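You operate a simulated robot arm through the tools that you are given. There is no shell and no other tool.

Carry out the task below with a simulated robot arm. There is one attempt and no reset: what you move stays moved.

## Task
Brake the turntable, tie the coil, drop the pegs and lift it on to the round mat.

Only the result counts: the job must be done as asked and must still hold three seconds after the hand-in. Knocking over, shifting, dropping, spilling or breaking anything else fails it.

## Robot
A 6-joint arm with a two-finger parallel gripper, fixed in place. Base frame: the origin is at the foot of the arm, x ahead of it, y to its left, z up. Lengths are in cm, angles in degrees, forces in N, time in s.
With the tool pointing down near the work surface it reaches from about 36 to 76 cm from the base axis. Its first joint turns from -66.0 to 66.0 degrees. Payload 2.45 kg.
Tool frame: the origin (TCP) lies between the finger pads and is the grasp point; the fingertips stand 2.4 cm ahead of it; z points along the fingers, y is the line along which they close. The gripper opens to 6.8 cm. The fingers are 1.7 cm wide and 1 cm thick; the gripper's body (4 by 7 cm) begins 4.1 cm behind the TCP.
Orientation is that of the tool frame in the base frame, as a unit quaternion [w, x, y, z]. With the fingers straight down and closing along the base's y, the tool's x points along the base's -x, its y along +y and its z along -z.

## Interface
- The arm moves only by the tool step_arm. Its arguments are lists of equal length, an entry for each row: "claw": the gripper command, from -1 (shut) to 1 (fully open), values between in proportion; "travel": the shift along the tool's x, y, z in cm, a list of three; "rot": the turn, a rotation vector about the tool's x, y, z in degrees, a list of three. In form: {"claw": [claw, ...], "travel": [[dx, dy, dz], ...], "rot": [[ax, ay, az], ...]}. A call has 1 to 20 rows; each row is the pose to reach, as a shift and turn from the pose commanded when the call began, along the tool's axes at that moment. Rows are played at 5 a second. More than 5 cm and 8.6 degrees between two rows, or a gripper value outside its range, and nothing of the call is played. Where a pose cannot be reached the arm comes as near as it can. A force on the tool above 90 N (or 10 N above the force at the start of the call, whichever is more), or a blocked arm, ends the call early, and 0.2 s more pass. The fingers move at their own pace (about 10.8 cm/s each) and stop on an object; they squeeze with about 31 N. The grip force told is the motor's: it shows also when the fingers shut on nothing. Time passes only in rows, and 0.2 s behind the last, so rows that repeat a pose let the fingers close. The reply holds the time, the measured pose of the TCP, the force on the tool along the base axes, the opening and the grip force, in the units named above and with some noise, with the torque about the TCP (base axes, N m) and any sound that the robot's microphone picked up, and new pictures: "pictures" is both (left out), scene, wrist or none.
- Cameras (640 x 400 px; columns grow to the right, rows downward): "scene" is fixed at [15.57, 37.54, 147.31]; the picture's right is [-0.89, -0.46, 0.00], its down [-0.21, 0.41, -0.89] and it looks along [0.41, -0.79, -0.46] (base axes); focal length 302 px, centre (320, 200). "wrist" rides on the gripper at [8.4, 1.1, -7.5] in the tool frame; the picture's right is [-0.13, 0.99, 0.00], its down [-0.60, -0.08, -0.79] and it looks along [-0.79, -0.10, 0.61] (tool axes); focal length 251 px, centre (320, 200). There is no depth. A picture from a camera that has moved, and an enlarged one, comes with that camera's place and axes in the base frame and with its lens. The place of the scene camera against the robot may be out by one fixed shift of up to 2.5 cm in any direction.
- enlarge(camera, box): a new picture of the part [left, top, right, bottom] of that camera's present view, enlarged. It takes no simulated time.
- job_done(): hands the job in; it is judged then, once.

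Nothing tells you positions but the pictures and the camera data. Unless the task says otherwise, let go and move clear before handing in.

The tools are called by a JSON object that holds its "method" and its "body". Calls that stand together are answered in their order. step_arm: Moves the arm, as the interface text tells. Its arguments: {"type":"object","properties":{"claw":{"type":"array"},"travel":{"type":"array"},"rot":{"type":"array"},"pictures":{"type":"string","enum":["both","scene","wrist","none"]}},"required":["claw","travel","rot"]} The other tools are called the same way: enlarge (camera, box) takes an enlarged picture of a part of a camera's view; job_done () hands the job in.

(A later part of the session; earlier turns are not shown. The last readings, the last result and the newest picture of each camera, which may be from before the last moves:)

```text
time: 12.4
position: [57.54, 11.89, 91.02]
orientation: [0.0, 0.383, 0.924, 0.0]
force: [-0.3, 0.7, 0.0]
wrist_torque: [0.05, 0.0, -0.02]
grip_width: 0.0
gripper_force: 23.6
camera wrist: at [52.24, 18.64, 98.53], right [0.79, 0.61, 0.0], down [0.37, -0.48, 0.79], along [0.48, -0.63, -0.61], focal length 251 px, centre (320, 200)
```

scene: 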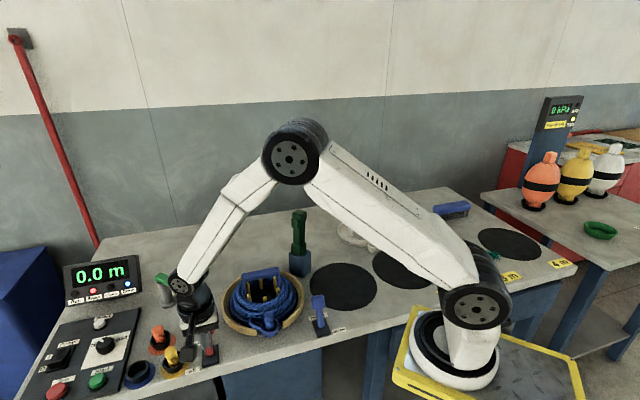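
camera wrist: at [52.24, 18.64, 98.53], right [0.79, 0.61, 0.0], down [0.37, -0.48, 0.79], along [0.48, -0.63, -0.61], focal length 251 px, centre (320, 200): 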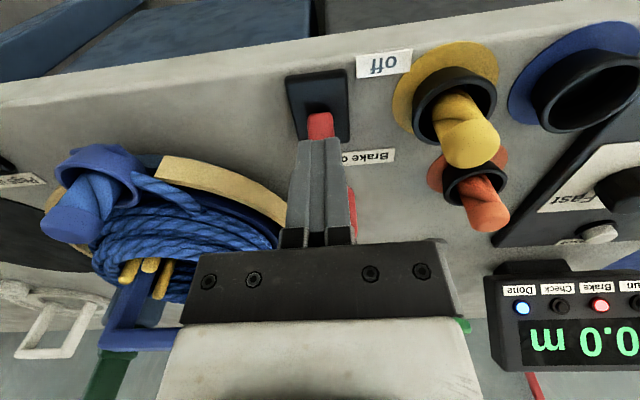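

The Brake lamp is now lit red, so the lever has gone over. I'll back off toward the front, then rise.

{"method": "step_arm", "body": {"claw": [-1, -1, -1, -1, -1, -1, -1, -1, -1, -1], "travel": [[1, 0, 0], [2.5, 0, 0], [4.5, 0, 0], [6.5, 0, 0], [7, 0, -3], [7, 0, -7], [7, 0, -11], [7, 0, -15], [7, 0, -19], [7, 0, -23]], "rot": [[0, 0, 0], [0, 0, 0], [0, 0, 0], [0, 0, 0], [0, 0, 0], [0, 0, 0], [0, 0, 0], [0, 0, 0], [0, 0, 0], [0, 0, 0]]}}

{"method": "enlarge", "body": {"camera": "scene", "box": [50, 240, 330, 390]}}

{"method": "enlarge", "body": {"camera": "wrist", "box": [160, 70, 440, 260]}}

```text
time: 14.6
position: [52.62, 16.98, 114.03]
orientation: [0.0, 0.383, 0.924, 0.0]
force: [-0.7, 0.0, 0.4]
wrist_torque: [0.0, -0.02, 0.02]
grip_width: 0.0
gripper_force: 23.8
camera wrist: at [47.31, 23.58, 121.67], right [0.79, 0.61, 0.0], down [0.37, -0.48, 0.79], along [0.48, -0.63, -0.61], focal length 251 px, centre (320, 200)
```

scene: 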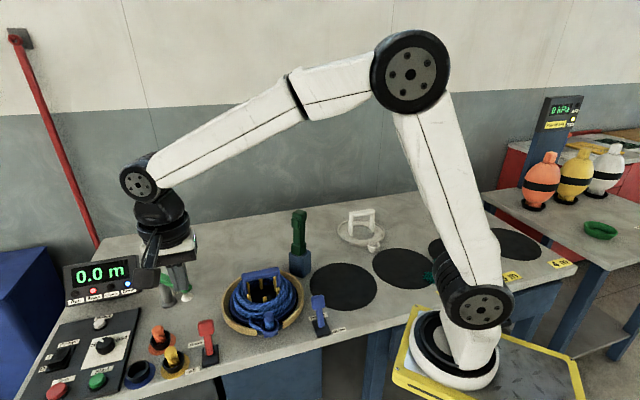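
wrist: 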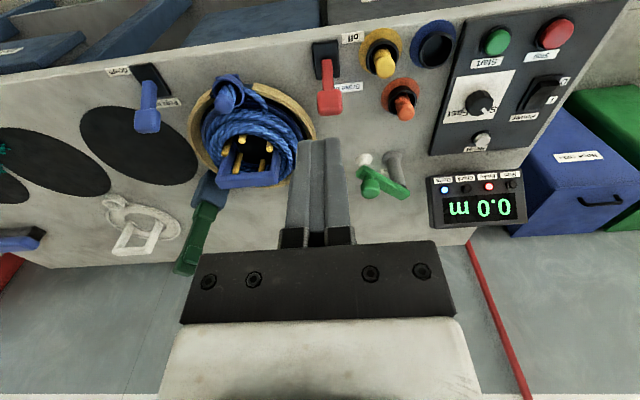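

```text
2.29 times, centred on (190, 315) of scene
camera zoom: at [15.57, 37.54, 147.31], right [-0.89, -0.46, 0.0], down [-0.21, 0.41, -0.89], along [0.41, -0.79, -0.46], focal length 690 px, centre (617, -63)
```

zoom: 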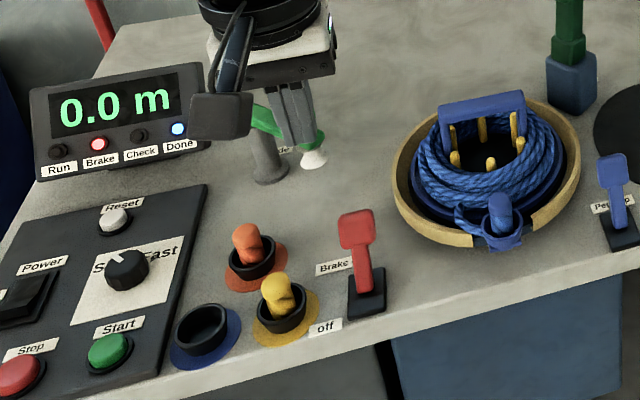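

```text
2.11 times, centred on (300, 165) of wrist
camera zoom: at [47.31, 23.58, 121.67], right [0.79, 0.61, 0.0], down [0.37, -0.48, 0.79], along [0.48, -0.63, -0.61], focal length 529 px, centre (362, 274)
```

zoom: 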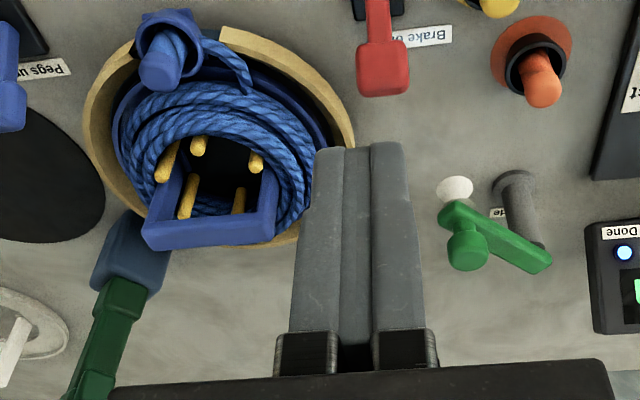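

The brake is on and its lamp is red. Next I'll go above the green tie tool with the fingers open across y to measure its position accurately.

{"method": "step_arm", "body": {"claw": [-1, -1, -1, 0, 1, 1, 1, 1, 1, 1], "travel": [[-2.95, -2.68, -0.4], [-5.9, -5.36, -0.8], [-8.85, -8.04, -1.2], [-11.8, -10.72, -1.6], [-14.75, -13.4, -2], [-17.7, -16.08, -2], [-20.65, -18.76, -2], [-23.6, -21.44, -2], [-26.55, -24.12, -2], [-29.5, -26.8, -2]], "rot": [[0, 0, -4.5], [0, 0, -9], [0, 0, -13.5], [0, 0, -18], [0, 0, -22.5], [0, 0, -27], [0, 0, -31.5], [0, 0, -36], [0, 0, -40.5], [0, 0, -45]]}}

{"method": "enlarge", "body": {"camera": "wrist", "box": [270, 20, 370, 130]}}

```text
time: 16.8
position: [54.52, -22.86, 116.0]
orientation: [0.0, -0.001, 1.0, 0.001]
force: [-0.6, -0.1, 0.1]
wrist_torque: [-0.01, -0.02, -0.02]
grip_width: 6.79
gripper_force: 0.1
camera wrist: at [45.98, -21.82, 123.52], right [0.13, 0.99, 0.0], down [0.6, -0.08, 0.79], along [0.79, -0.1, -0.61], focal length 251 px, centre (320, 200)
```

scene: 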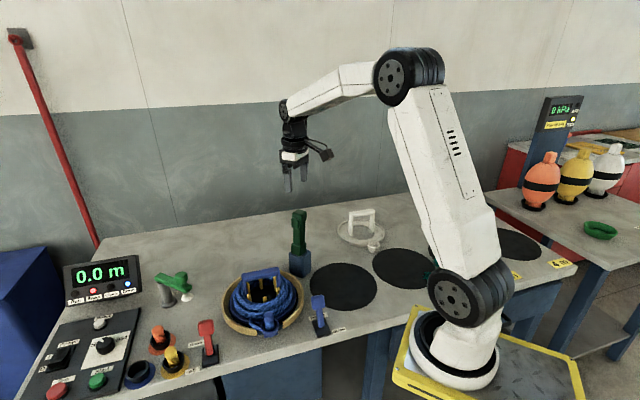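
wrist: 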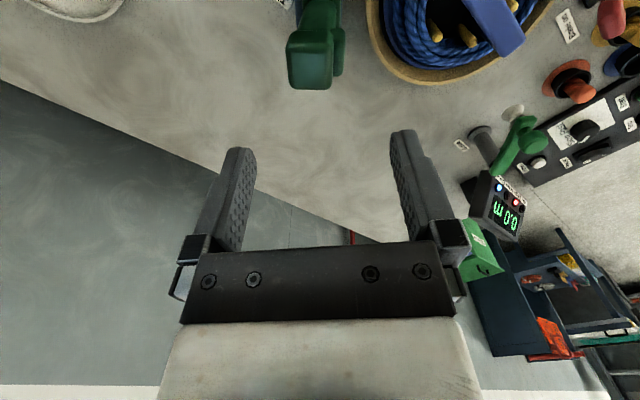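

```text
3.64 times, centred on (320, 75) of wrist
camera zoom: at [45.98, -21.82, 123.52], right [0.13, 0.99, 0.0], down [0.6, -0.08, 0.79], along [0.79, -0.1, -0.61], focal length 914 px, centre (320, 654)
```

zoom: 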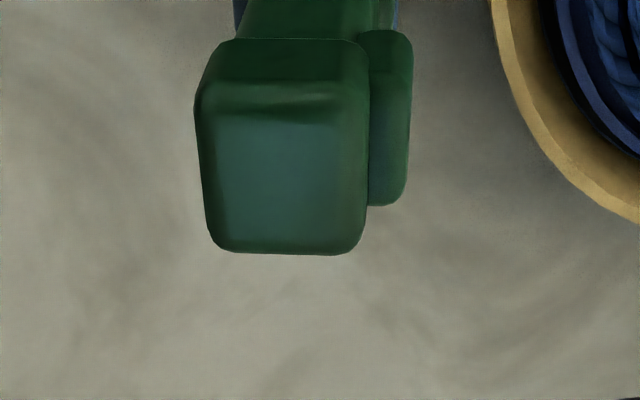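

The tool's head is centred near (54.5, -23.5) with its top at about z = 105, and the trigger's outer face is near y = -20.9. I'll descend with open fingers around the head and trigger.

{"method": "step_arm", "body": {"claw": [1, 1, 1, 1, 1], "travel": [[0, -0.2, 4], [0, -0.2, 8], [0, -0.2, 10.5], [0, -0.2, 12.3], [0, -0.2, 13.3]], "rot": [[0, 0, 0], [0, 0, 0], [0, 0, 0], [0, 0, 0], [0, 0, 0]]}}

{"method": "enlarge", "body": {"camera": "wrist", "box": [220, 80, 440, 250]}}

{"method": "enlarge", "body": {"camera": "scene", "box": [260, 180, 340, 280]}}

```text
time: 18.0
position: [54.51, -23.1, 102.63]
orientation: [0.0, 0.001, 1.0, -0.001]
force: [-0.5, 0.0, -0.5]
wrist_torque: [-0.03, 0.01, -0.01]
grip_width: 6.81
gripper_force: 0.1
camera wrist: at [45.96, -21.97, 110.18], right [0.13, 0.99, 0.0], down [0.6, -0.08, 0.79], along [0.79, -0.1, -0.61], focal length 251 px, centre (320, 200)
```

scene: 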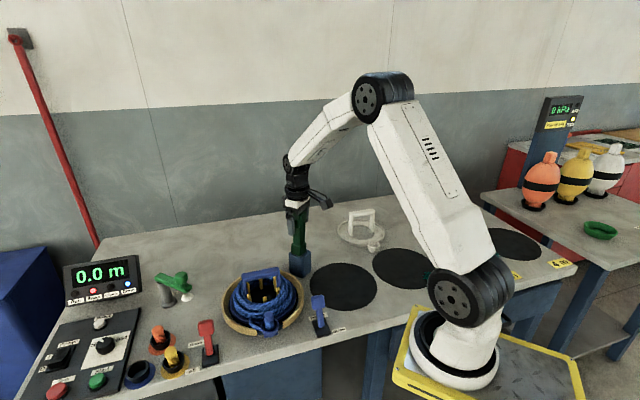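
wrist: 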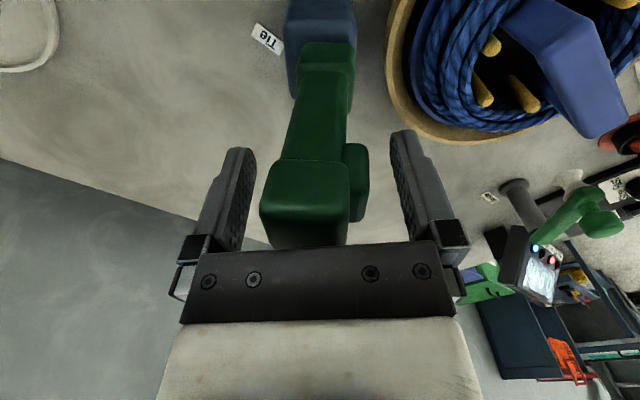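

```text
2.35 times, centred on (330, 165) of wrist
camera zoom: at [45.96, -21.97, 110.18], right [0.13, 0.99, 0.0], down [0.6, -0.08, 0.79], along [0.79, -0.1, -0.61], focal length 592 px, centre (296, 282)
```

zoom: 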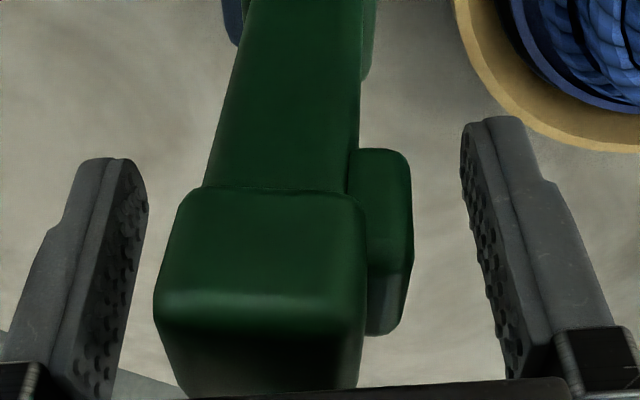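

```text
4.00 times, centred on (300, 230) of scene
camera zoom: at [15.57, 37.54, 147.31], right [-0.89, -0.46, 0.0], down [-0.21, 0.41, -0.89], along [0.41, -0.79, -0.46], focal length 1207 px, centre (400, 80)
```

zoom: 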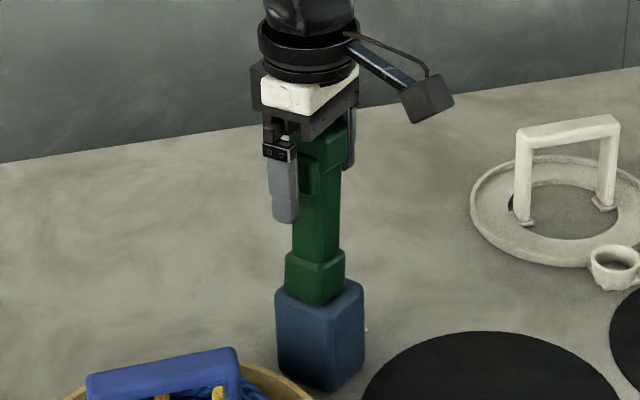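

The fingers straddle the head and trigger with even gaps. I'll close in steps and watch the width and grip force.

{"method": "step_arm", "body": {"claw": [0.5, 0.3, 0.25, 0.25], "travel": [[0, 0, 0], [0, 0, 0], [0, 0, 0], [0, 0, 0]], "rot": [[0, 0, 0], [0, 0, 0], [0, 0, 0], [0, 0, 0]], "pictures": "wrist"}}

```text
time: 19.0
position: [54.39, -23.01, 102.76]
orientation: [0.0, 0.0, 1.0, 0.0]
force: [0.7, 3.8, -1.6]
wrist_torque: [0.03, -0.01, -0.05]
grip_width: 4.57
gripper_force: 1.7
camera wrist: at [45.95, -21.94, 110.21], right [0.13, 0.99, 0.0], down [0.6, -0.08, 0.79], along [0.79, -0.1, -0.61], focal length 251 px, centre (320, 200)
```

wrist: 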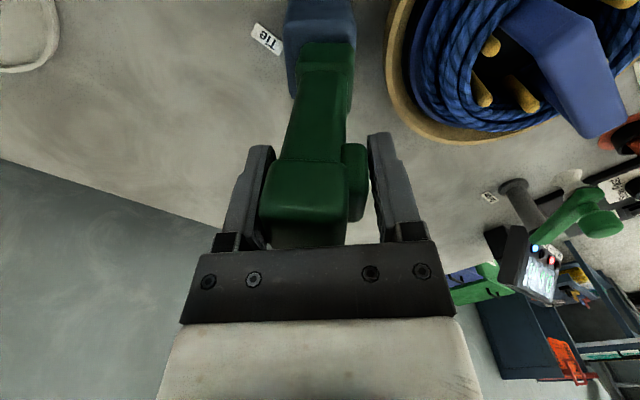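

The left finger touched first at width 4.57. I'll shift slightly toward -y and keep closing step by step.

{"method": "step_arm", "body": {"claw": [0.3, 0.25, 0.2, 0.2], "travel": [[0, -0.12, 0], [0, -0.12, 0], [0, -0.12, 0], [0, -0.12, 0]], "rot": [[0, 0, 0], [0, 0, 0], [0, 0, 0], [0, 0, 0]], "pictures": "wrist"}}

{"method": "enlarge", "body": {"camera": "wrist", "box": [230, 110, 420, 250]}}

```text
time: 20.0
position: [54.35, -23.2, 102.6]
orientation: [0.0, 0.0, 1.0, 0.001]
force: [-1.7, 9.4, -0.3]
wrist_torque: [0.17, 0.11, -0.05]
grip_width: 4.8
gripper_force: 4.6
camera wrist: at [45.96, -22.07, 110.24], right [0.13, 0.99, 0.0], down [0.6, -0.08, 0.79], along [0.79, -0.1, -0.61], focal length 251 px, centre (320, 200)
```

wrist: 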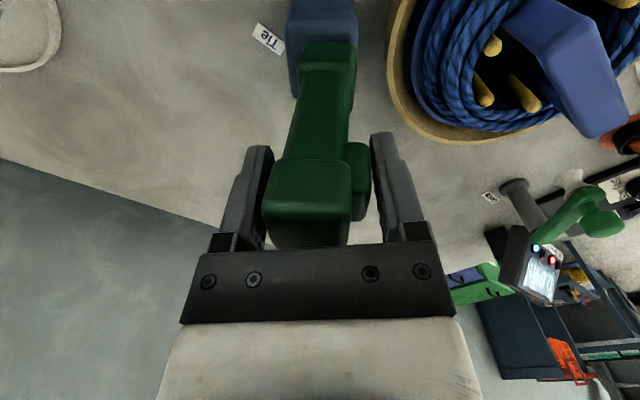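

```text
2.86 times, centred on (325, 180) of wrist
camera zoom: at [45.96, -22.07, 110.24], right [0.13, 0.99, 0.0], down [0.6, -0.08, 0.79], along [0.79, -0.1, -0.61], focal length 718 px, centre (306, 257)
```

zoom: 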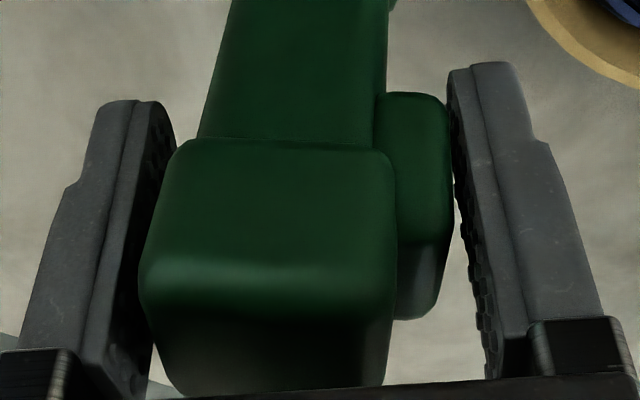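

The force sign shows the right finger is on the trigger. I'll shift back toward +y and close further.

{"method": "step_arm", "body": {"claw": [0.35, 0.3, 0.25, 0.2, 0.2], "travel": [[0, 0.25, 0], [0, 0.25, 0], [0, 0.25, 0], [0, 0.25, 0], [0, 0.25, 0]], "rot": [[0, 0, 0], [0, 0, 0], [0, 0, 0], [0, 0, 0], [0, 0, 0]], "pictures": "none"}}

```text
time: 21.2
position: [54.41, -22.87, 102.65]
orientation: [0.001, 0.0, 1.0, 0.001]
force: [1.1, 5.6, 1.5]
wrist_torque: [0.5, -0.11, -0.29]
grip_width: 4.35
gripper_force: 45.1
```

Both fingers are now in contact at width 4.35. I'll squeeze more firmly and listen or look for any change.

{"method": "step_arm", "body": {"claw": [0.1, 0.0, -0.1, -0.1], "travel": [[0, 0.05, 0], [0, 0.05, 0], [0, 0.05, 0], [0, 0.05, 0]], "rot": [[0, 0, 0], [0, 0, 0], [0, 0, 0], [0, 0, 0]]}}

{"method": "enlarge", "body": {"camera": "wrist", "box": [230, 110, 420, 250]}}

```text
time: 22.2
position: [54.37, -22.85, 102.73]
orientation: [0.0, 0.0, 1.0, 0.0]
force: [3.3, 6.7, 1.2]
wrist_torque: [0.73, -0.15, -0.49]
grip_width: 4.33
gripper_force: 45.0
camera wrist: at [45.97, -21.78, 110.24], right [0.13, 0.99, 0.0], down [0.6, -0.08, 0.79], along [0.79, -0.1, -0.61], focal length 251 px, centre (320, 200)
```

scene: 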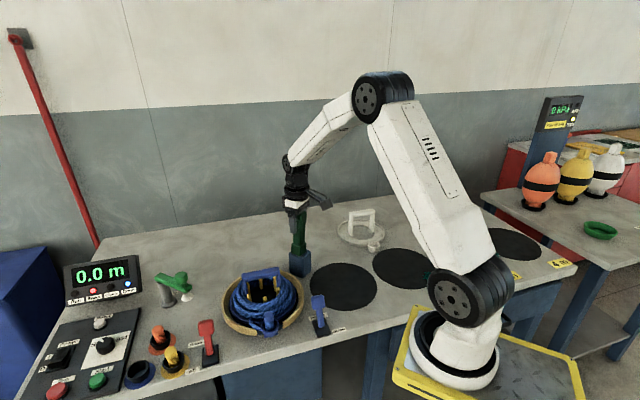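
wrist: 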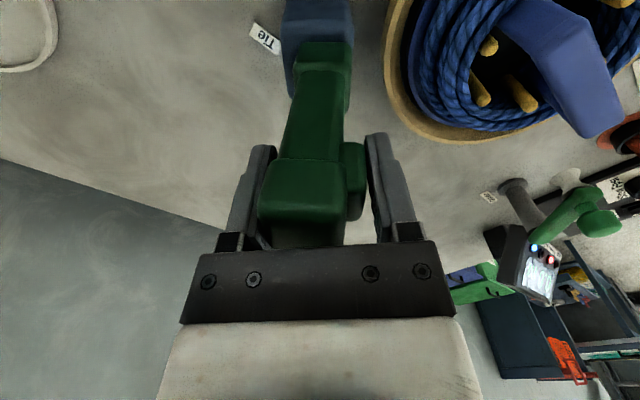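

```text
2.86 times, centred on (325, 180) of wrist
camera zoom: at [45.97, -21.78, 110.24], right [0.13, 0.99, 0.0], down [0.6, -0.08, 0.79], along [0.79, -0.1, -0.61], focal length 718 px, centre (306, 257)
```

zoom: 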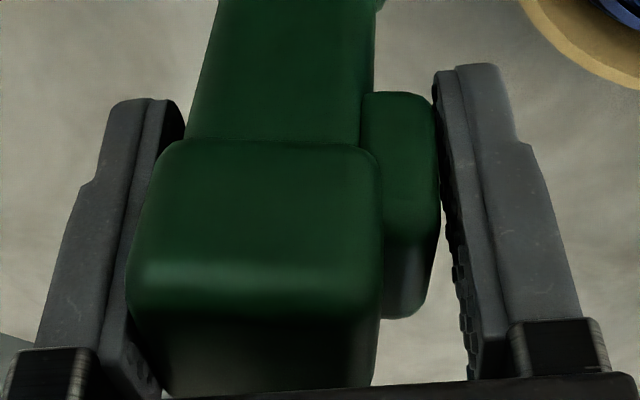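

The trigger looks rigid and the grip is firm at 4.33 cm. I'll try lifting slowly by a centimetre and read the force.

{"method": "step_arm", "body": {"claw": [-0.2, -0.2, -0.2, -0.2], "travel": [[0, 0, -0.3], [0, 0, -0.6], [0, 0, -1], [0, 0, -1]], "rot": [[0, 0, 0], [0, 0, 0], [0, 0, 0], [0, 0, 0]]}}

{"method": "enlarge", "body": {"camera": "scene", "box": [260, 190, 340, 290]}}

```text
time: 23.2
position: [54.33, -22.92, 103.8]
orientation: [0.0, 0.0, 1.0, -0.001]
force: [-6.5, 7.1, 0.0]
wrist_torque: [0.82, 0.72, -0.12]
grip_width: 4.34
gripper_force: 42.5
camera wrist: at [45.88, -21.85, 111.33], right [0.13, 0.99, 0.0], down [0.61, -0.08, 0.79], along [0.79, -0.1, -0.61], focal length 251 px, centre (320, 200)
```

scene: 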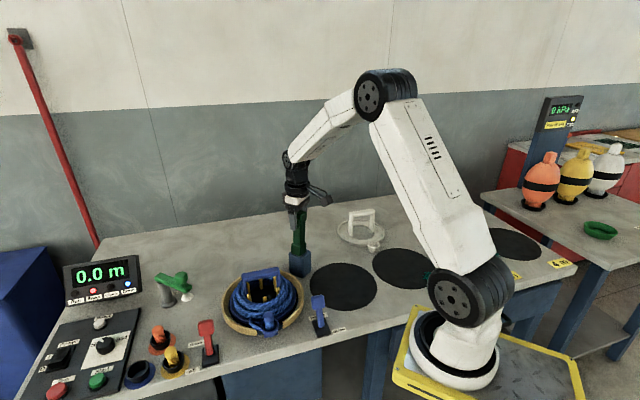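
wrist: 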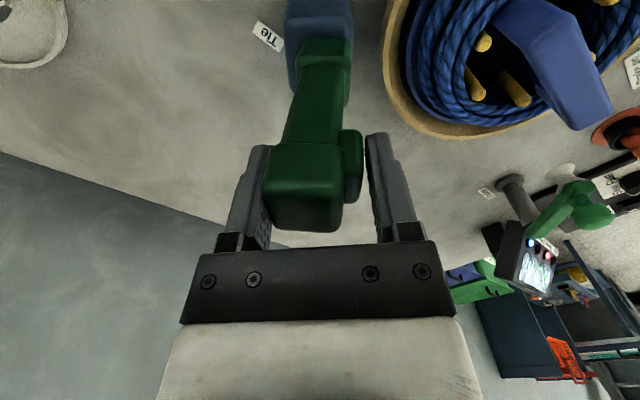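

```text
4.00 times, centred on (300, 240) of scene
camera zoom: at [15.56, 37.56, 147.3], right [-0.89, -0.46, 0.0], down [-0.21, 0.41, -0.89], along [0.41, -0.79, -0.46], focal length 1207 px, centre (400, 40)
```

zoom: 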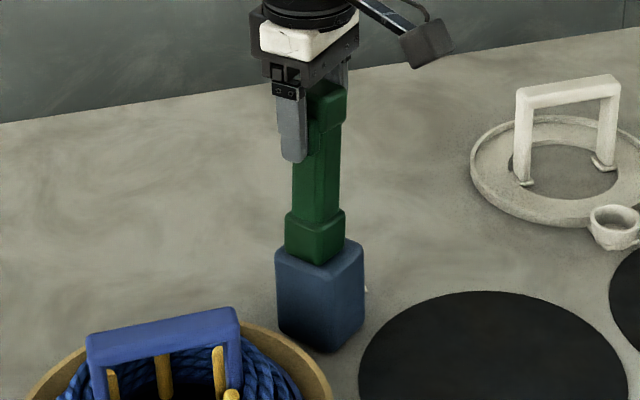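

The fingers slid up and the tool stayed put; the couple from trigger and head may have jammed it in its socket. I'll let go, rise, turn 90° and try gripping across the flat x faces instead.

{"method": "step_arm", "body": {"claw": [0.5, 1, 1, 1, 1, 1, 1, 1, 1, 1, 1, 1, 1, 1, 1], "travel": [[0, 0, 0], [0, 0, 0], [0, -0.1, -4], [0, -0.3, -8], [0, -0.5, -8], [0, -0.6, -8], [0, -0.6, -8], [0, -0.6, -8], [0, -0.6, -8], [0, -0.6, -8], [0, -0.6, -8], [0, -0.6, -8], [0, -0.6, -8], [0, -0.6, -8], [0, -0.6, -8]], "rot": [[0, 0, 0], [0, 0, 0], [0, 0, 0], [0, 0, 0], [0, 0, 8.2], [0, 0, 16.4], [0, 0, 24.6], [0, 0, 32.8], [0, 0, 41], [0, 0, 49.2], [0, 0, 57.4], [0, 0, 65.6], [0, 0, 73.8], [0, 0, 82], [0, 0, 90]]}}

{"method": "enlarge", "body": {"camera": "wrist", "box": [220, 20, 420, 170]}}

{"method": "enlarge", "body": {"camera": "scene", "box": [220, 200, 330, 340]}}

```text
time: 26.4
position: [54.49, -23.5, 111.67]
orientation: [-0.001, 0.708, 0.706, 0.0]
force: [0.2, -1.1, 0.0]
wrist_torque: [0.01, 0.04, -0.02]
grip_width: 6.79
gripper_force: 0.1
camera wrist: at [55.47, -15.1, 119.23], right [0.99, -0.13, 0.0], down [-0.08, -0.6, 0.79], along [-0.1, -0.79, -0.61], focal length 251 px, centre (320, 200)
```

scene: 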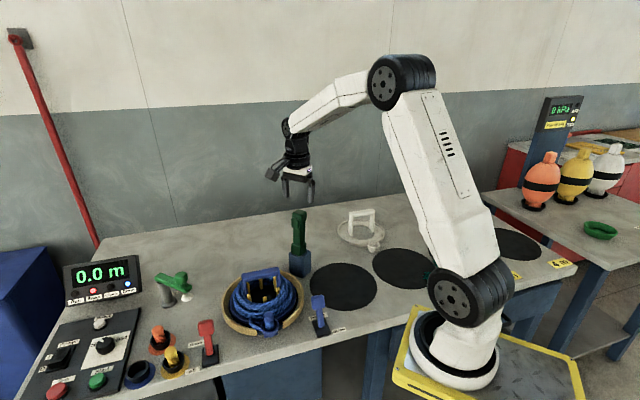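
wrist: 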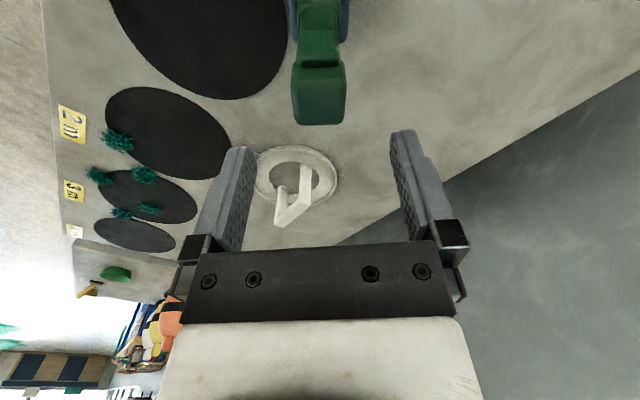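

```text
2.67 times, centred on (320, 95) of wrist
camera zoom: at [55.47, -15.1, 119.23], right [0.99, -0.13, 0.0], down [-0.08, -0.6, 0.79], along [-0.1, -0.79, -0.61], focal length 670 px, centre (320, 480)
```

zoom: 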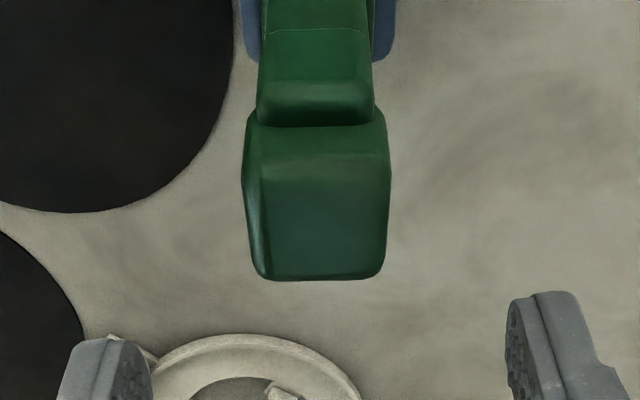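

```text
2.86 times, centred on (275, 270) of scene
camera zoom: at [15.57, 37.54, 147.31], right [-0.89, -0.46, 0.0], down [-0.21, 0.41, -0.89], along [0.41, -0.79, -0.46], focal length 862 px, centre (449, 0)
```

zoom: 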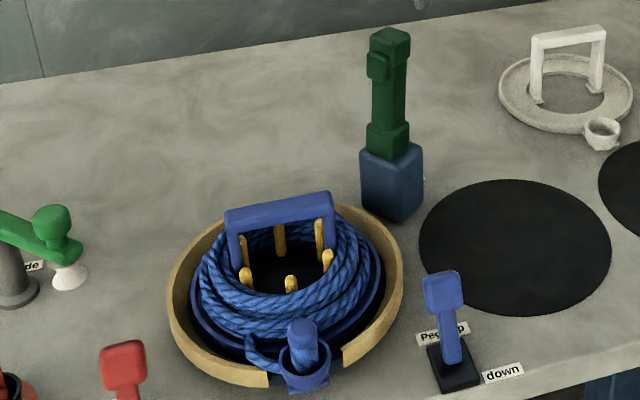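

The tool is unmoved and its top is centred at (54.5, -23.5). I'll descend and grip it across the x faces.

{"method": "step_arm", "body": {"claw": [1, 1, 1, 1, 0.3, -0.2, -0.5, -0.5], "travel": [[0, 0, 4], [0, 0, 7], [0, 0, 9.2], [0, 0, 9.2], [0, 0, 9.2], [0, 0, 9.2], [0, 0, 9.2], [0, 0, 9.2]], "rot": [[0, 0, 0], [0, 0, 0], [0, 0, 0], [0, 0, 0], [0, 0, 0], [0, 0, 0], [0, 0, 0], [0, 0, 0]]}}

{"method": "enlarge", "body": {"camera": "wrist", "box": [220, 80, 440, 250]}}

```text
time: 28.2
position: [54.4, -23.54, 102.43]
orientation: [0.0, 0.707, 0.707, -0.001]
force: [-6.0, 0.5, -4.5]
wrist_torque: [-0.24, -1.5, -0.08]
grip_width: 3.22
gripper_force: 45.1
camera wrist: at [55.4, -15.14, 110.01], right [0.99, -0.13, 0.0], down [-0.08, -0.6, 0.79], along [-0.1, -0.79, -0.61], focal length 251 px, centre (320, 200)
```

scene: 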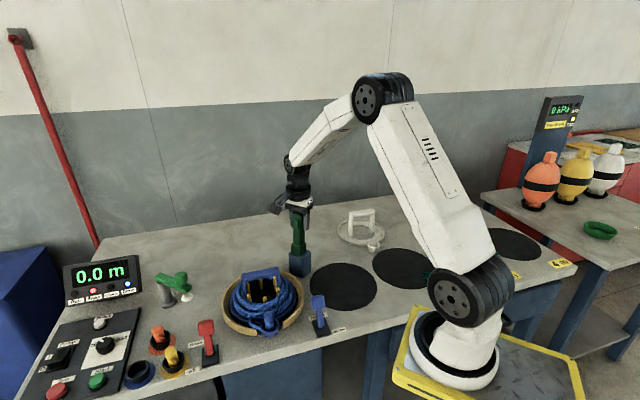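
wrist: 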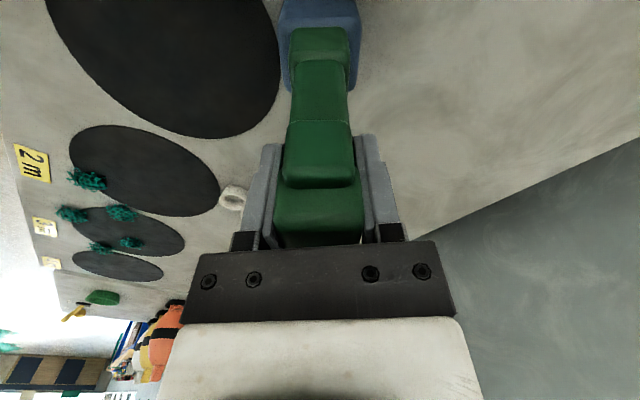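

```text
2.35 times, centred on (330, 165) of wrist
camera zoom: at [55.4, -15.14, 110.01], right [0.99, -0.13, 0.0], down [-0.08, -0.6, 0.79], along [-0.1, -0.79, -0.61], focal length 592 px, centre (296, 282)
```

zoom: 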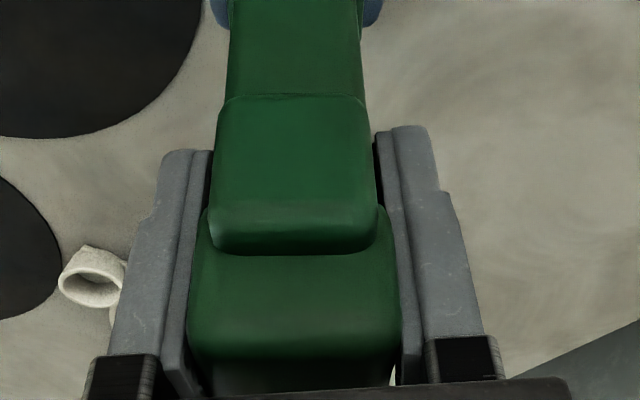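

The grip across x holds at 3.22 cm. I'll lift a little and see whether the tool comes along.

{"method": "step_arm", "body": {"claw": [-0.6, -0.6, -0.6, -0.6], "travel": [[0, 0, -0.3], [0, 0, -0.7], [0, 0, -1.2], [0, 0, -1.2]], "rot": [[0, 0, 0], [0, 0, 0], [0, 0, 0], [0, 0, 0]]}}

{"method": "enlarge", "body": {"camera": "wrist", "box": [220, 0, 440, 250]}}

{"method": "enlarge", "body": {"camera": "scene", "box": [260, 190, 340, 290]}}

```text
time: 29.2
position: [54.38, -23.5, 103.26]
orientation: [-0.004, 0.707, 0.707, -0.001]
force: [11.0, 6.3, -38.6]
wrist_torque: [0.45, -0.88, -0.02]
grip_width: 3.18
gripper_force: 44.5
camera wrist: at [55.45, -15.01, 110.93], right [0.99, -0.13, -0.01], down [-0.07, -0.61, 0.79], along [-0.11, -0.78, -0.61], focal length 251 px, centre (320, 200)
```

scene: 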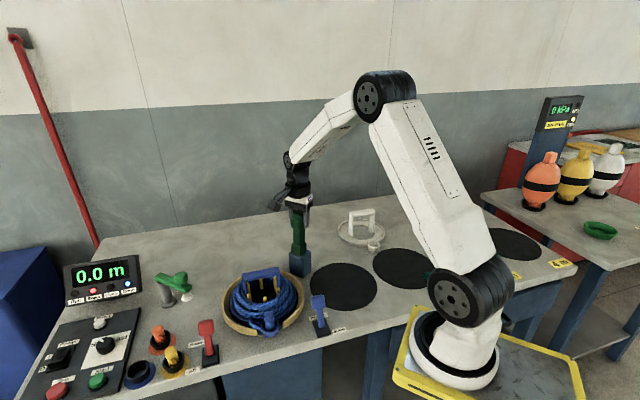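
wrist: 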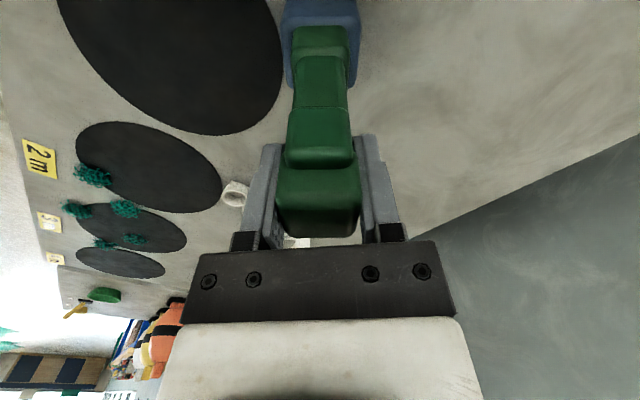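

```text
1.60 times, centred on (330, 125) of wrist
camera zoom: at [55.45, -15.01, 110.93], right [0.99, -0.13, -0.01], down [-0.07, -0.61, 0.79], along [-0.11, -0.78, -0.61], focal length 402 px, centre (304, 320)
```

zoom: 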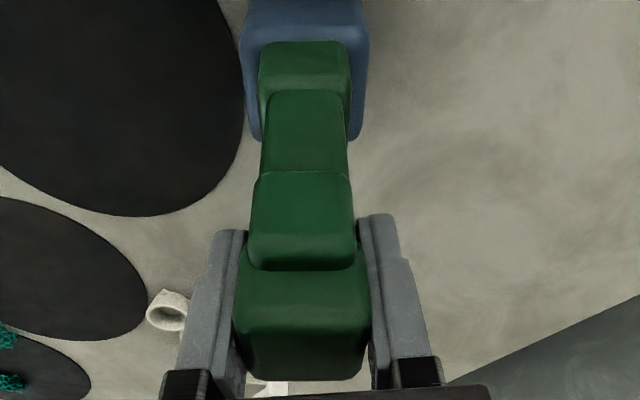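

```text
4.00 times, centred on (300, 240) of scene
camera zoom: at [15.67, 37.53, 147.3], right [-0.89, -0.46, 0.0], down [-0.21, 0.41, -0.89], along [0.41, -0.79, -0.46], focal length 1207 px, centre (400, 40)
```

zoom: 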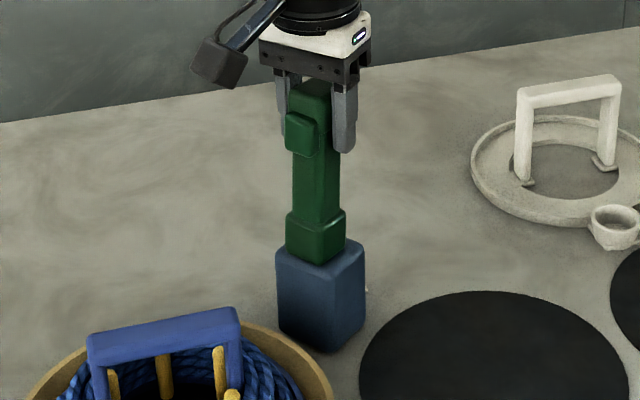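

The tool stayed fixed even with 38 N of pull, so it may be a lever or plunger rather than a loose tool. I'll relax to the resting height, then test gently sideways toward the coil (+y) to feel whether it swings.

{"method": "step_arm", "body": {"claw": [-0.6, -0.6, -0.6], "travel": [[0, 0, 0.5], [0, 0, 1], [0, 0, 1]], "rot": [[0, 0, 0], [0, 0, 0], [0, 0, 0]], "pictures": "none"}}

{"method": "step_arm", "body": {"claw": [-0.6, -0.6, -0.6], "travel": [[0.3, 0, 0], [0.6, 0, 0], [0.6, 0, 0]], "rot": [[0, 0, 0], [0, 0, 0], [0, 0, 0]], "pictures": "scene"}}

{"method": "enlarge", "body": {"camera": "scene", "box": [260, 190, 340, 290]}}

```text
time: 30.0
position: [54.36, -23.67, 102.99]
orientation: [0.004, 0.708, 0.706, 0.0]
force: [-23.1, 8.3, 40.2]
wrist_torque: [0.03, -0.67, -0.07]
grip_width: 3.2
gripper_force: 44.7
```

```text
time: 30.8
position: [54.3, -23.06, 102.79]
orientation: [0.002, 0.707, 0.707, 0.0]
force: [-11.6, -13.1, 25.5]
wrist_torque: [-1.0, 0.22, 0.04]
grip_width: 3.19
gripper_force: 44.9
```

scene: 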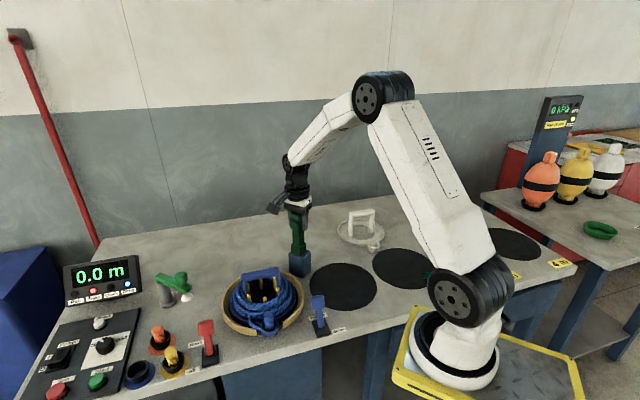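

```text
4.00 times, centred on (300, 240) of scene
camera zoom: at [15.49, 37.52, 147.32], right [-0.89, -0.46, 0.0], down [-0.21, 0.41, -0.89], along [0.41, -0.79, -0.46], focal length 1207 px, centre (400, 40)
```

zoom: 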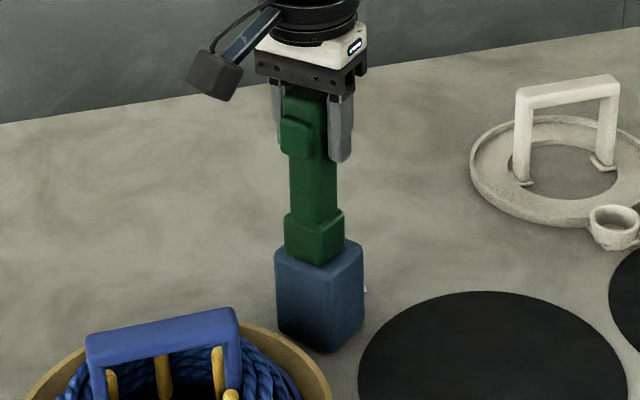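

Pushing toward +y tilts the tool a few millimetres, so it sits loosely in its socket and my off-centre grip was jamming it. I'll release, re-centre and grip again with less side load.

{"method": "step_arm", "body": {"claw": [0.0, 0.5, 0.5, 0.5, 0.5], "travel": [[0, 0, 0], [0, 0, 0], [-0.5, -0.2, 0.2], [-0.5, -0.2, 0.2], [-0.5, -0.2, 0.2]], "rot": [[0, 0, 0], [0, 0, 0], [0, 0, 0], [0, 0, 0], [0, 0, 0]], "pictures": "both"}}

{"method": "enlarge", "body": {"camera": "scene", "box": [260, 190, 340, 290]}}

{"method": "enlarge", "body": {"camera": "wrist", "box": [220, 80, 440, 250]}}

```text
time: 32.0
position: [54.24, -23.51, 102.5]
orientation: [0.0, 0.707, 0.707, 0.0]
force: [-0.5, -0.2, 0.2]
wrist_torque: [0.01, 0.0, 0.03]
grip_width: 5.1
gripper_force: 0.1
camera wrist: at [55.24, -15.03, 110.02], right [0.99, -0.13, 0.0], down [-0.08, -0.6, 0.79], along [-0.1, -0.79, -0.61], focal length 251 px, centre (320, 200)
```

scene: 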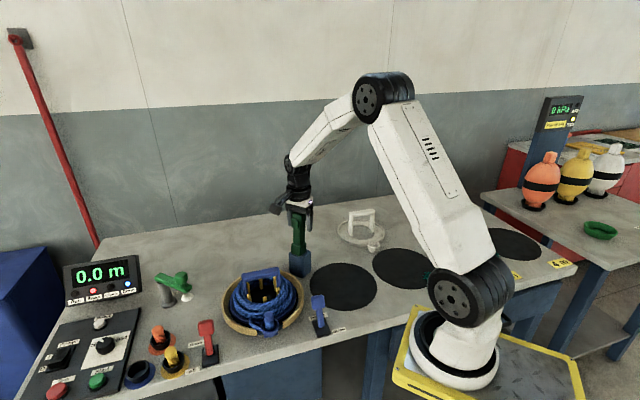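
wrist: 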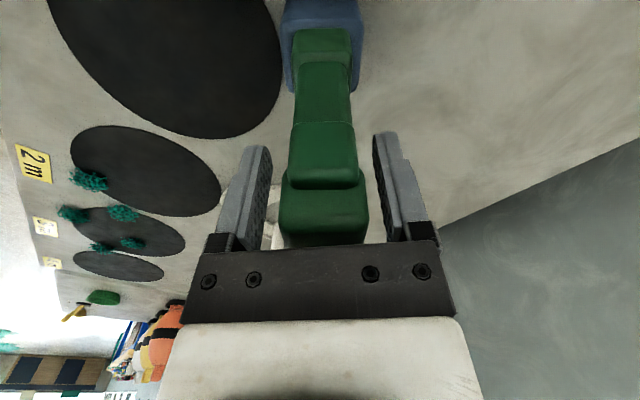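

```text
4.00 times, centred on (300, 240) of scene
camera zoom: at [15.57, 37.54, 147.31], right [-0.89, -0.46, 0.0], down [-0.21, 0.41, -0.89], along [0.41, -0.79, -0.46], focal length 1207 px, centre (400, 40)
```

zoom: 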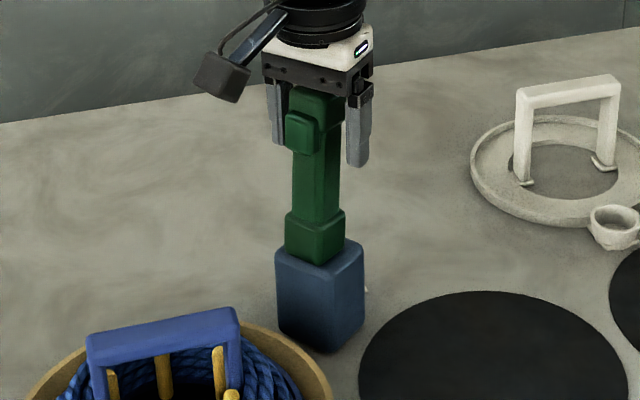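

```text
2.35 times, centred on (330, 165) of wrist
camera zoom: at [55.24, -15.03, 110.02], right [0.99, -0.13, 0.0], down [-0.08, -0.6, 0.79], along [-0.1, -0.79, -0.61], focal length 592 px, centre (296, 282)
```

zoom: 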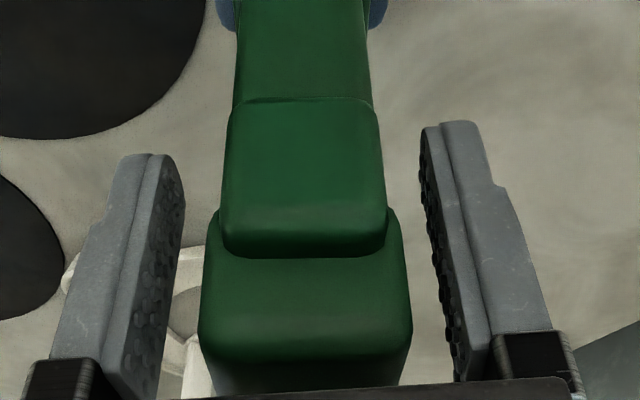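

The tool returned upright and now sits centred between the fingers. I'll close again and check the side forces.

{"method": "step_arm", "body": {"claw": [0.2, 0.05, -0.1, -0.2], "travel": [[0, 0, 0], [0, 0, 0], [0, 0, 0], [0, 0, 0]], "rot": [[0, 0, 0], [0, 0, 0], [0, 0, 0], [0, 0, 0]], "pictures": "none"}}

```text
time: 33.0
position: [54.24, -23.3, 102.45]
orientation: [0.0, 0.707, 0.707, 0.001]
force: [8.0, -0.5, -2.1]
wrist_torque: [0.01, -0.15, -0.03]
grip_width: 3.36
gripper_force: 3.9
```

{"method": "step_arm", "body": {"claw": [-0.3, -0.4, -0.5, -0.5], "travel": [[0, 0.1, 0], [0, 0.1, 0], [0, 0.1, 0], [0, 0.1, 0]], "rot": [[0, 0, 0], [0, 0, 0], [0, 0, 0], [0, 0, 0]], "pictures": "none"}}

```text
time: 34.0
position: [54.46, -23.39, 102.51]
orientation: [0.001, 0.707, 0.707, 0.001]
force: [5.9, 0.0, -1.2]
wrist_torque: [-0.14, -1.35, -0.13]
grip_width: 3.17
gripper_force: 44.8
```

The tool is gripped but there is 1.35 N·m of misalignment torque. I'll comply by rotating the hand slightly to null it before lifting.

{"method": "step_arm", "body": {"claw": [-0.5, -0.5, -0.5], "travel": [[0, 0.1, 0], [0, 0.1, 0], [0, 0.1, 0]], "rot": [[-0.5, 0, 0], [-1, 0, 0], [-1, 0, 0]], "pictures": "none"}}

```text
time: 34.8
position: [54.47, -23.46, 102.48]
orientation: [0.005, 0.707, 0.707, 0.006]
force: [1.5, -4.5, 5.9]
wrist_torque: [-0.17, 1.5, 0.28]
grip_width: 3.18
gripper_force: 45.1
```

{"method": "step_arm", "body": {"claw": [-0.5, -0.5, -0.5], "travel": [[-0.1, 0, 0], [-0.1, 0.03, 0], [-0.1, 0.03, 0]], "rot": [[0.3, 0, 0], [0.5, 0, 0], [0.5, 0, 0]], "pictures": "none"}}

```text
time: 35.6
position: [54.36, -23.47, 102.41]
orientation: [0.003, 0.708, 0.707, 0.003]
force: [-9.5, 2.9, 5.1]
wrist_torque: [-0.3, -0.77, -0.36]
grip_width: 3.21
gripper_force: 44.9
```

{"method": "step_arm", "body": {"claw": [-0.5, -0.5], "travel": [[0, -0.08, -0.2], [0, -0.1, -0.4]], "rot": [[0, 0, 0], [-0.2, 0, 0]], "pictures": "none"}}

```text
time: 36.2
position: [54.34, -23.4, 102.51]
orientation: [0.002, 0.706, 0.708, 0.004]
force: [17.6, -2.8, -40.8]
wrist_torque: [-0.34, 0.19, -0.01]
grip_width: 3.11
gripper_force: 44.2
```

Upward it is rigidly held, yet it swings elastically toward +y. So I now think it is a tie arm hinged at the block, meant to swing down with its nub onto the coil. I'll release it and look from above to check the clearances to the handle.

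{"method": "step_arm", "body": {"claw": [0, 1, 1, 1, 1, 1, 1, 1, 1, 1, 1, 1], "travel": [[0, 0, 0.2], [0, 0, 0.2], [0, 0, -4], [0, 0, -8.5], [0, 0, -13], [2, 0, -17], [4, 0, -21], [6, 0, -23], [6, 0, -25], [6, 0, -26], [6, 0, -26], [6, 0, -26]], "rot": [[0, 0, 0], [0, 0, 0], [0, 0, 0], [0, 0, 0], [0, 0, 0], [0, 0, 0], [0, 5, 0], [0, 10, 0], [0, 18, 0], [0, 26, 0], [0, 34, 0], [0, 40, 0]]}}

{"method": "enlarge", "body": {"camera": "wrist", "box": [200, 0, 440, 180]}}

```text
time: 38.8
position: [53.97, -17.57, 128.84]
orientation: [-0.238, 0.662, 0.667, 0.246]
force: [-1.2, -0.3, 0.0]
wrist_torque: [-0.01, 0.02, 0.01]
grip_width: 6.8
gripper_force: 0.0
camera wrist: at [54.88, -15.97, 140.13], right [0.99, -0.1, -0.07], down [-0.08, -0.97, 0.22], along [-0.09, -0.21, -0.97], focal length 251 px, centre (320, 200)
```

scene: 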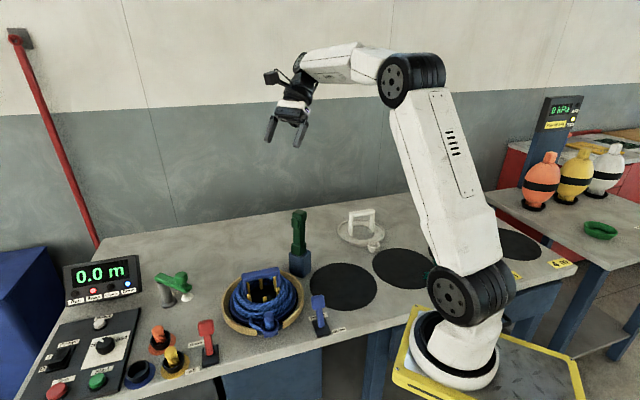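
wrist: 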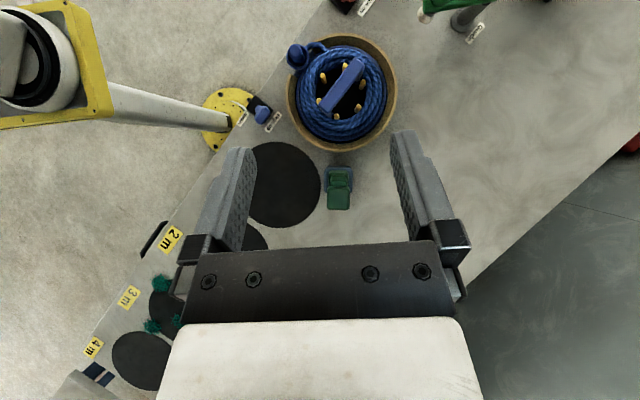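

```text
2.22 times, centred on (320, 90) of wrist
camera zoom: at [54.88, -15.97, 140.13], right [0.99, -0.1, -0.07], down [-0.08, -0.97, 0.22], along [-0.09, -0.21, -0.97], focal length 559 px, centre (320, 444)
```

zoom: 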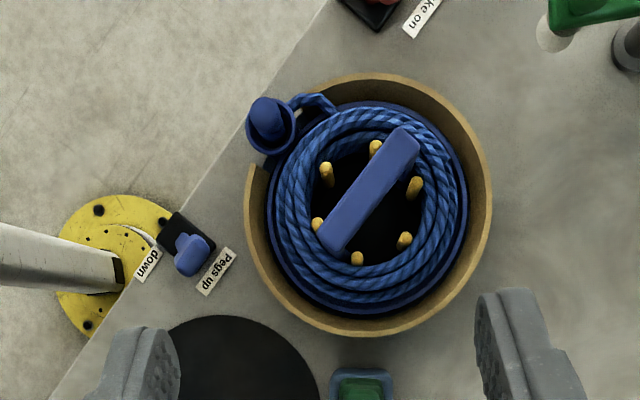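

From above, the tie fixture is aimed exactly at the coil centre (56.2, -6.5). Its nub would land on the rope ring if the post swung down about its foot (z ≈ 93). So I take it as a tie arm to be swung over toward the coil, and I'll go behind it with closed fingers.

{"method": "step_arm", "body": {"claw": [0, -1, -1, -1, -1, -1], "travel": [[-3.6, 0, 0.8], [-7.2, 0.1, 1.7], [-10.8, 0.2, 2.6], [-14.4, 0.3, 3.4], [-17.9, 0.3, 4.3], [-17.9, 0.3, 4.3]], "rot": [[0, -8, 0], [0, -16, 0], [0, -24, 0], [0, -32, 0], [0, -40, 0], [0, -40, 0]], "pictures": "none"}}

{"method": "step_arm", "body": {"claw": [-1, -1, -1, -1, -1, -1, -1, -1, -1, -1, -1], "travel": [[0, 0, 0], [0, 0, 0], [0, 0, 0], [0, 0, 0], [0, 0, 0], [0, 0, 0], [0, 0, 0], [0, 0, 0], [0, 0, 0], [0, 0, 0], [0, 0, 0]], "rot": [[0, 0, -8.2], [0, 0, -16.4], [0, 0, -24.6], [0, 0, -32.8], [0, 0, -41], [0, 0, -49.2], [0, 0, -57.4], [0, 0, -65.6], [0, 0, -73.8], [0, 0, -82], [0, 0, -90]]}}

```text
time: 40.2
position: [54.45, -28.4, 113.92]
orientation: [0.005, 0.708, 0.706, 0.003]
force: [-0.4, -1.0, 0.5]
wrist_torque: [0.04, 0.02, 0.01]
grip_width: 0.0
gripper_force: 22.9
```

```text
time: 42.6
position: [54.57, -28.39, 114.08]
orientation: [0.005, -0.002, 1.0, 0.001]
force: [0.0, 1.3, 0.3]
wrist_torque: [0.03, 0.0, 0.01]
grip_width: 0.01
gripper_force: 23.6
camera wrist: at [45.93, -27.39, 121.53], right [0.13, 0.99, 0.0], down [0.59, -0.08, 0.8], along [0.79, -0.1, -0.6], focal length 251 px, centre (320, 200)
```

scene: 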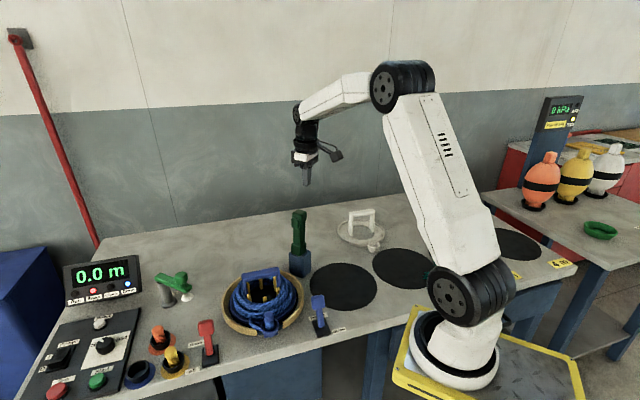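
wrist: 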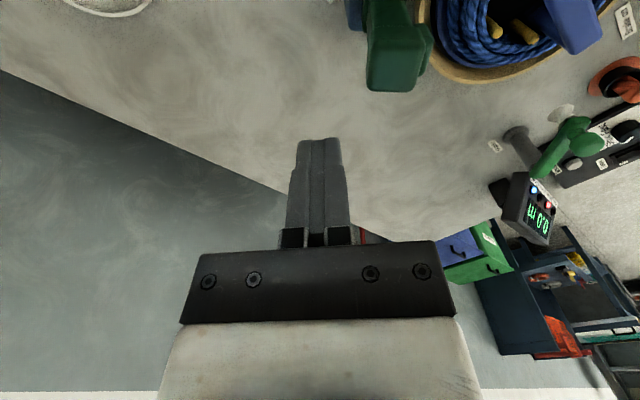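

I'm behind the tie arm with closed fingers. I'll descend to head height and push gently toward the coil, watching the force.

{"method": "step_arm", "body": {"claw": [-1, -1, -1, -1, -1, -1, -1], "travel": [[0, 0, 4], [0, 0, 8], [0, 0, 10], [-0.1, 1.2, 10], [-0.1, 2.2, 10], [-0.1, 2.6, 10], [-0.1, 3.0, 10]], "rot": [[0, 0, 0], [0, 0, 0], [0, 0, 0], [0, 0, 0], [0, 0, 0], [0, 0, 0], [0, 0, 0]]}}

{"method": "enlarge", "body": {"camera": "scene", "box": [250, 190, 350, 290]}}

```text
time: 44.2
position: [54.77, -25.41, 104.01]
orientation: [0.006, 0.0, 1.0, -0.001]
force: [0.3, -2.2, 0.7]
wrist_torque: [0.02, 0.0, 0.0]
grip_width: 0.01
gripper_force: 23.5
camera wrist: at [46.16, -24.36, 111.49], right [0.13, 0.99, 0.0], down [0.59, -0.08, 0.8], along [0.79, -0.1, -0.6], focal length 251 px, centre (320, 200)
```

scene: 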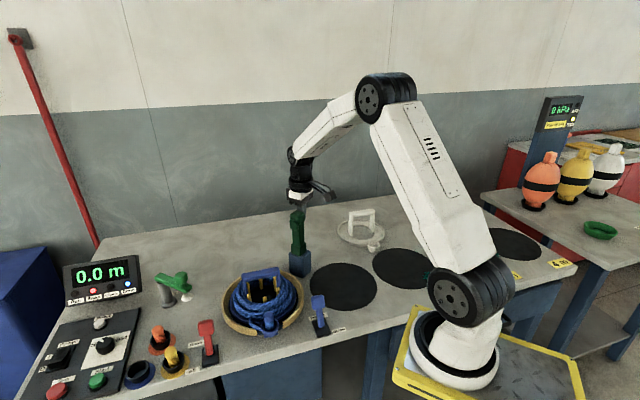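
wrist: 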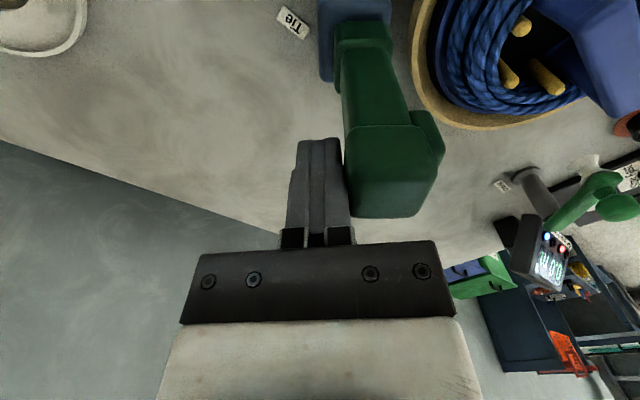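

```text
4.00 times, centred on (300, 240) of scene
camera zoom: at [15.57, 37.53, 147.31], right [-0.89, -0.46, 0.0], down [-0.21, 0.41, -0.89], along [0.41, -0.79, -0.46], focal length 1207 px, centre (400, 40)
```

zoom: 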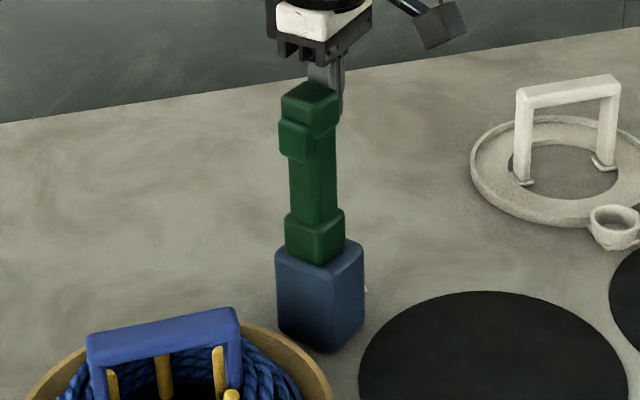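

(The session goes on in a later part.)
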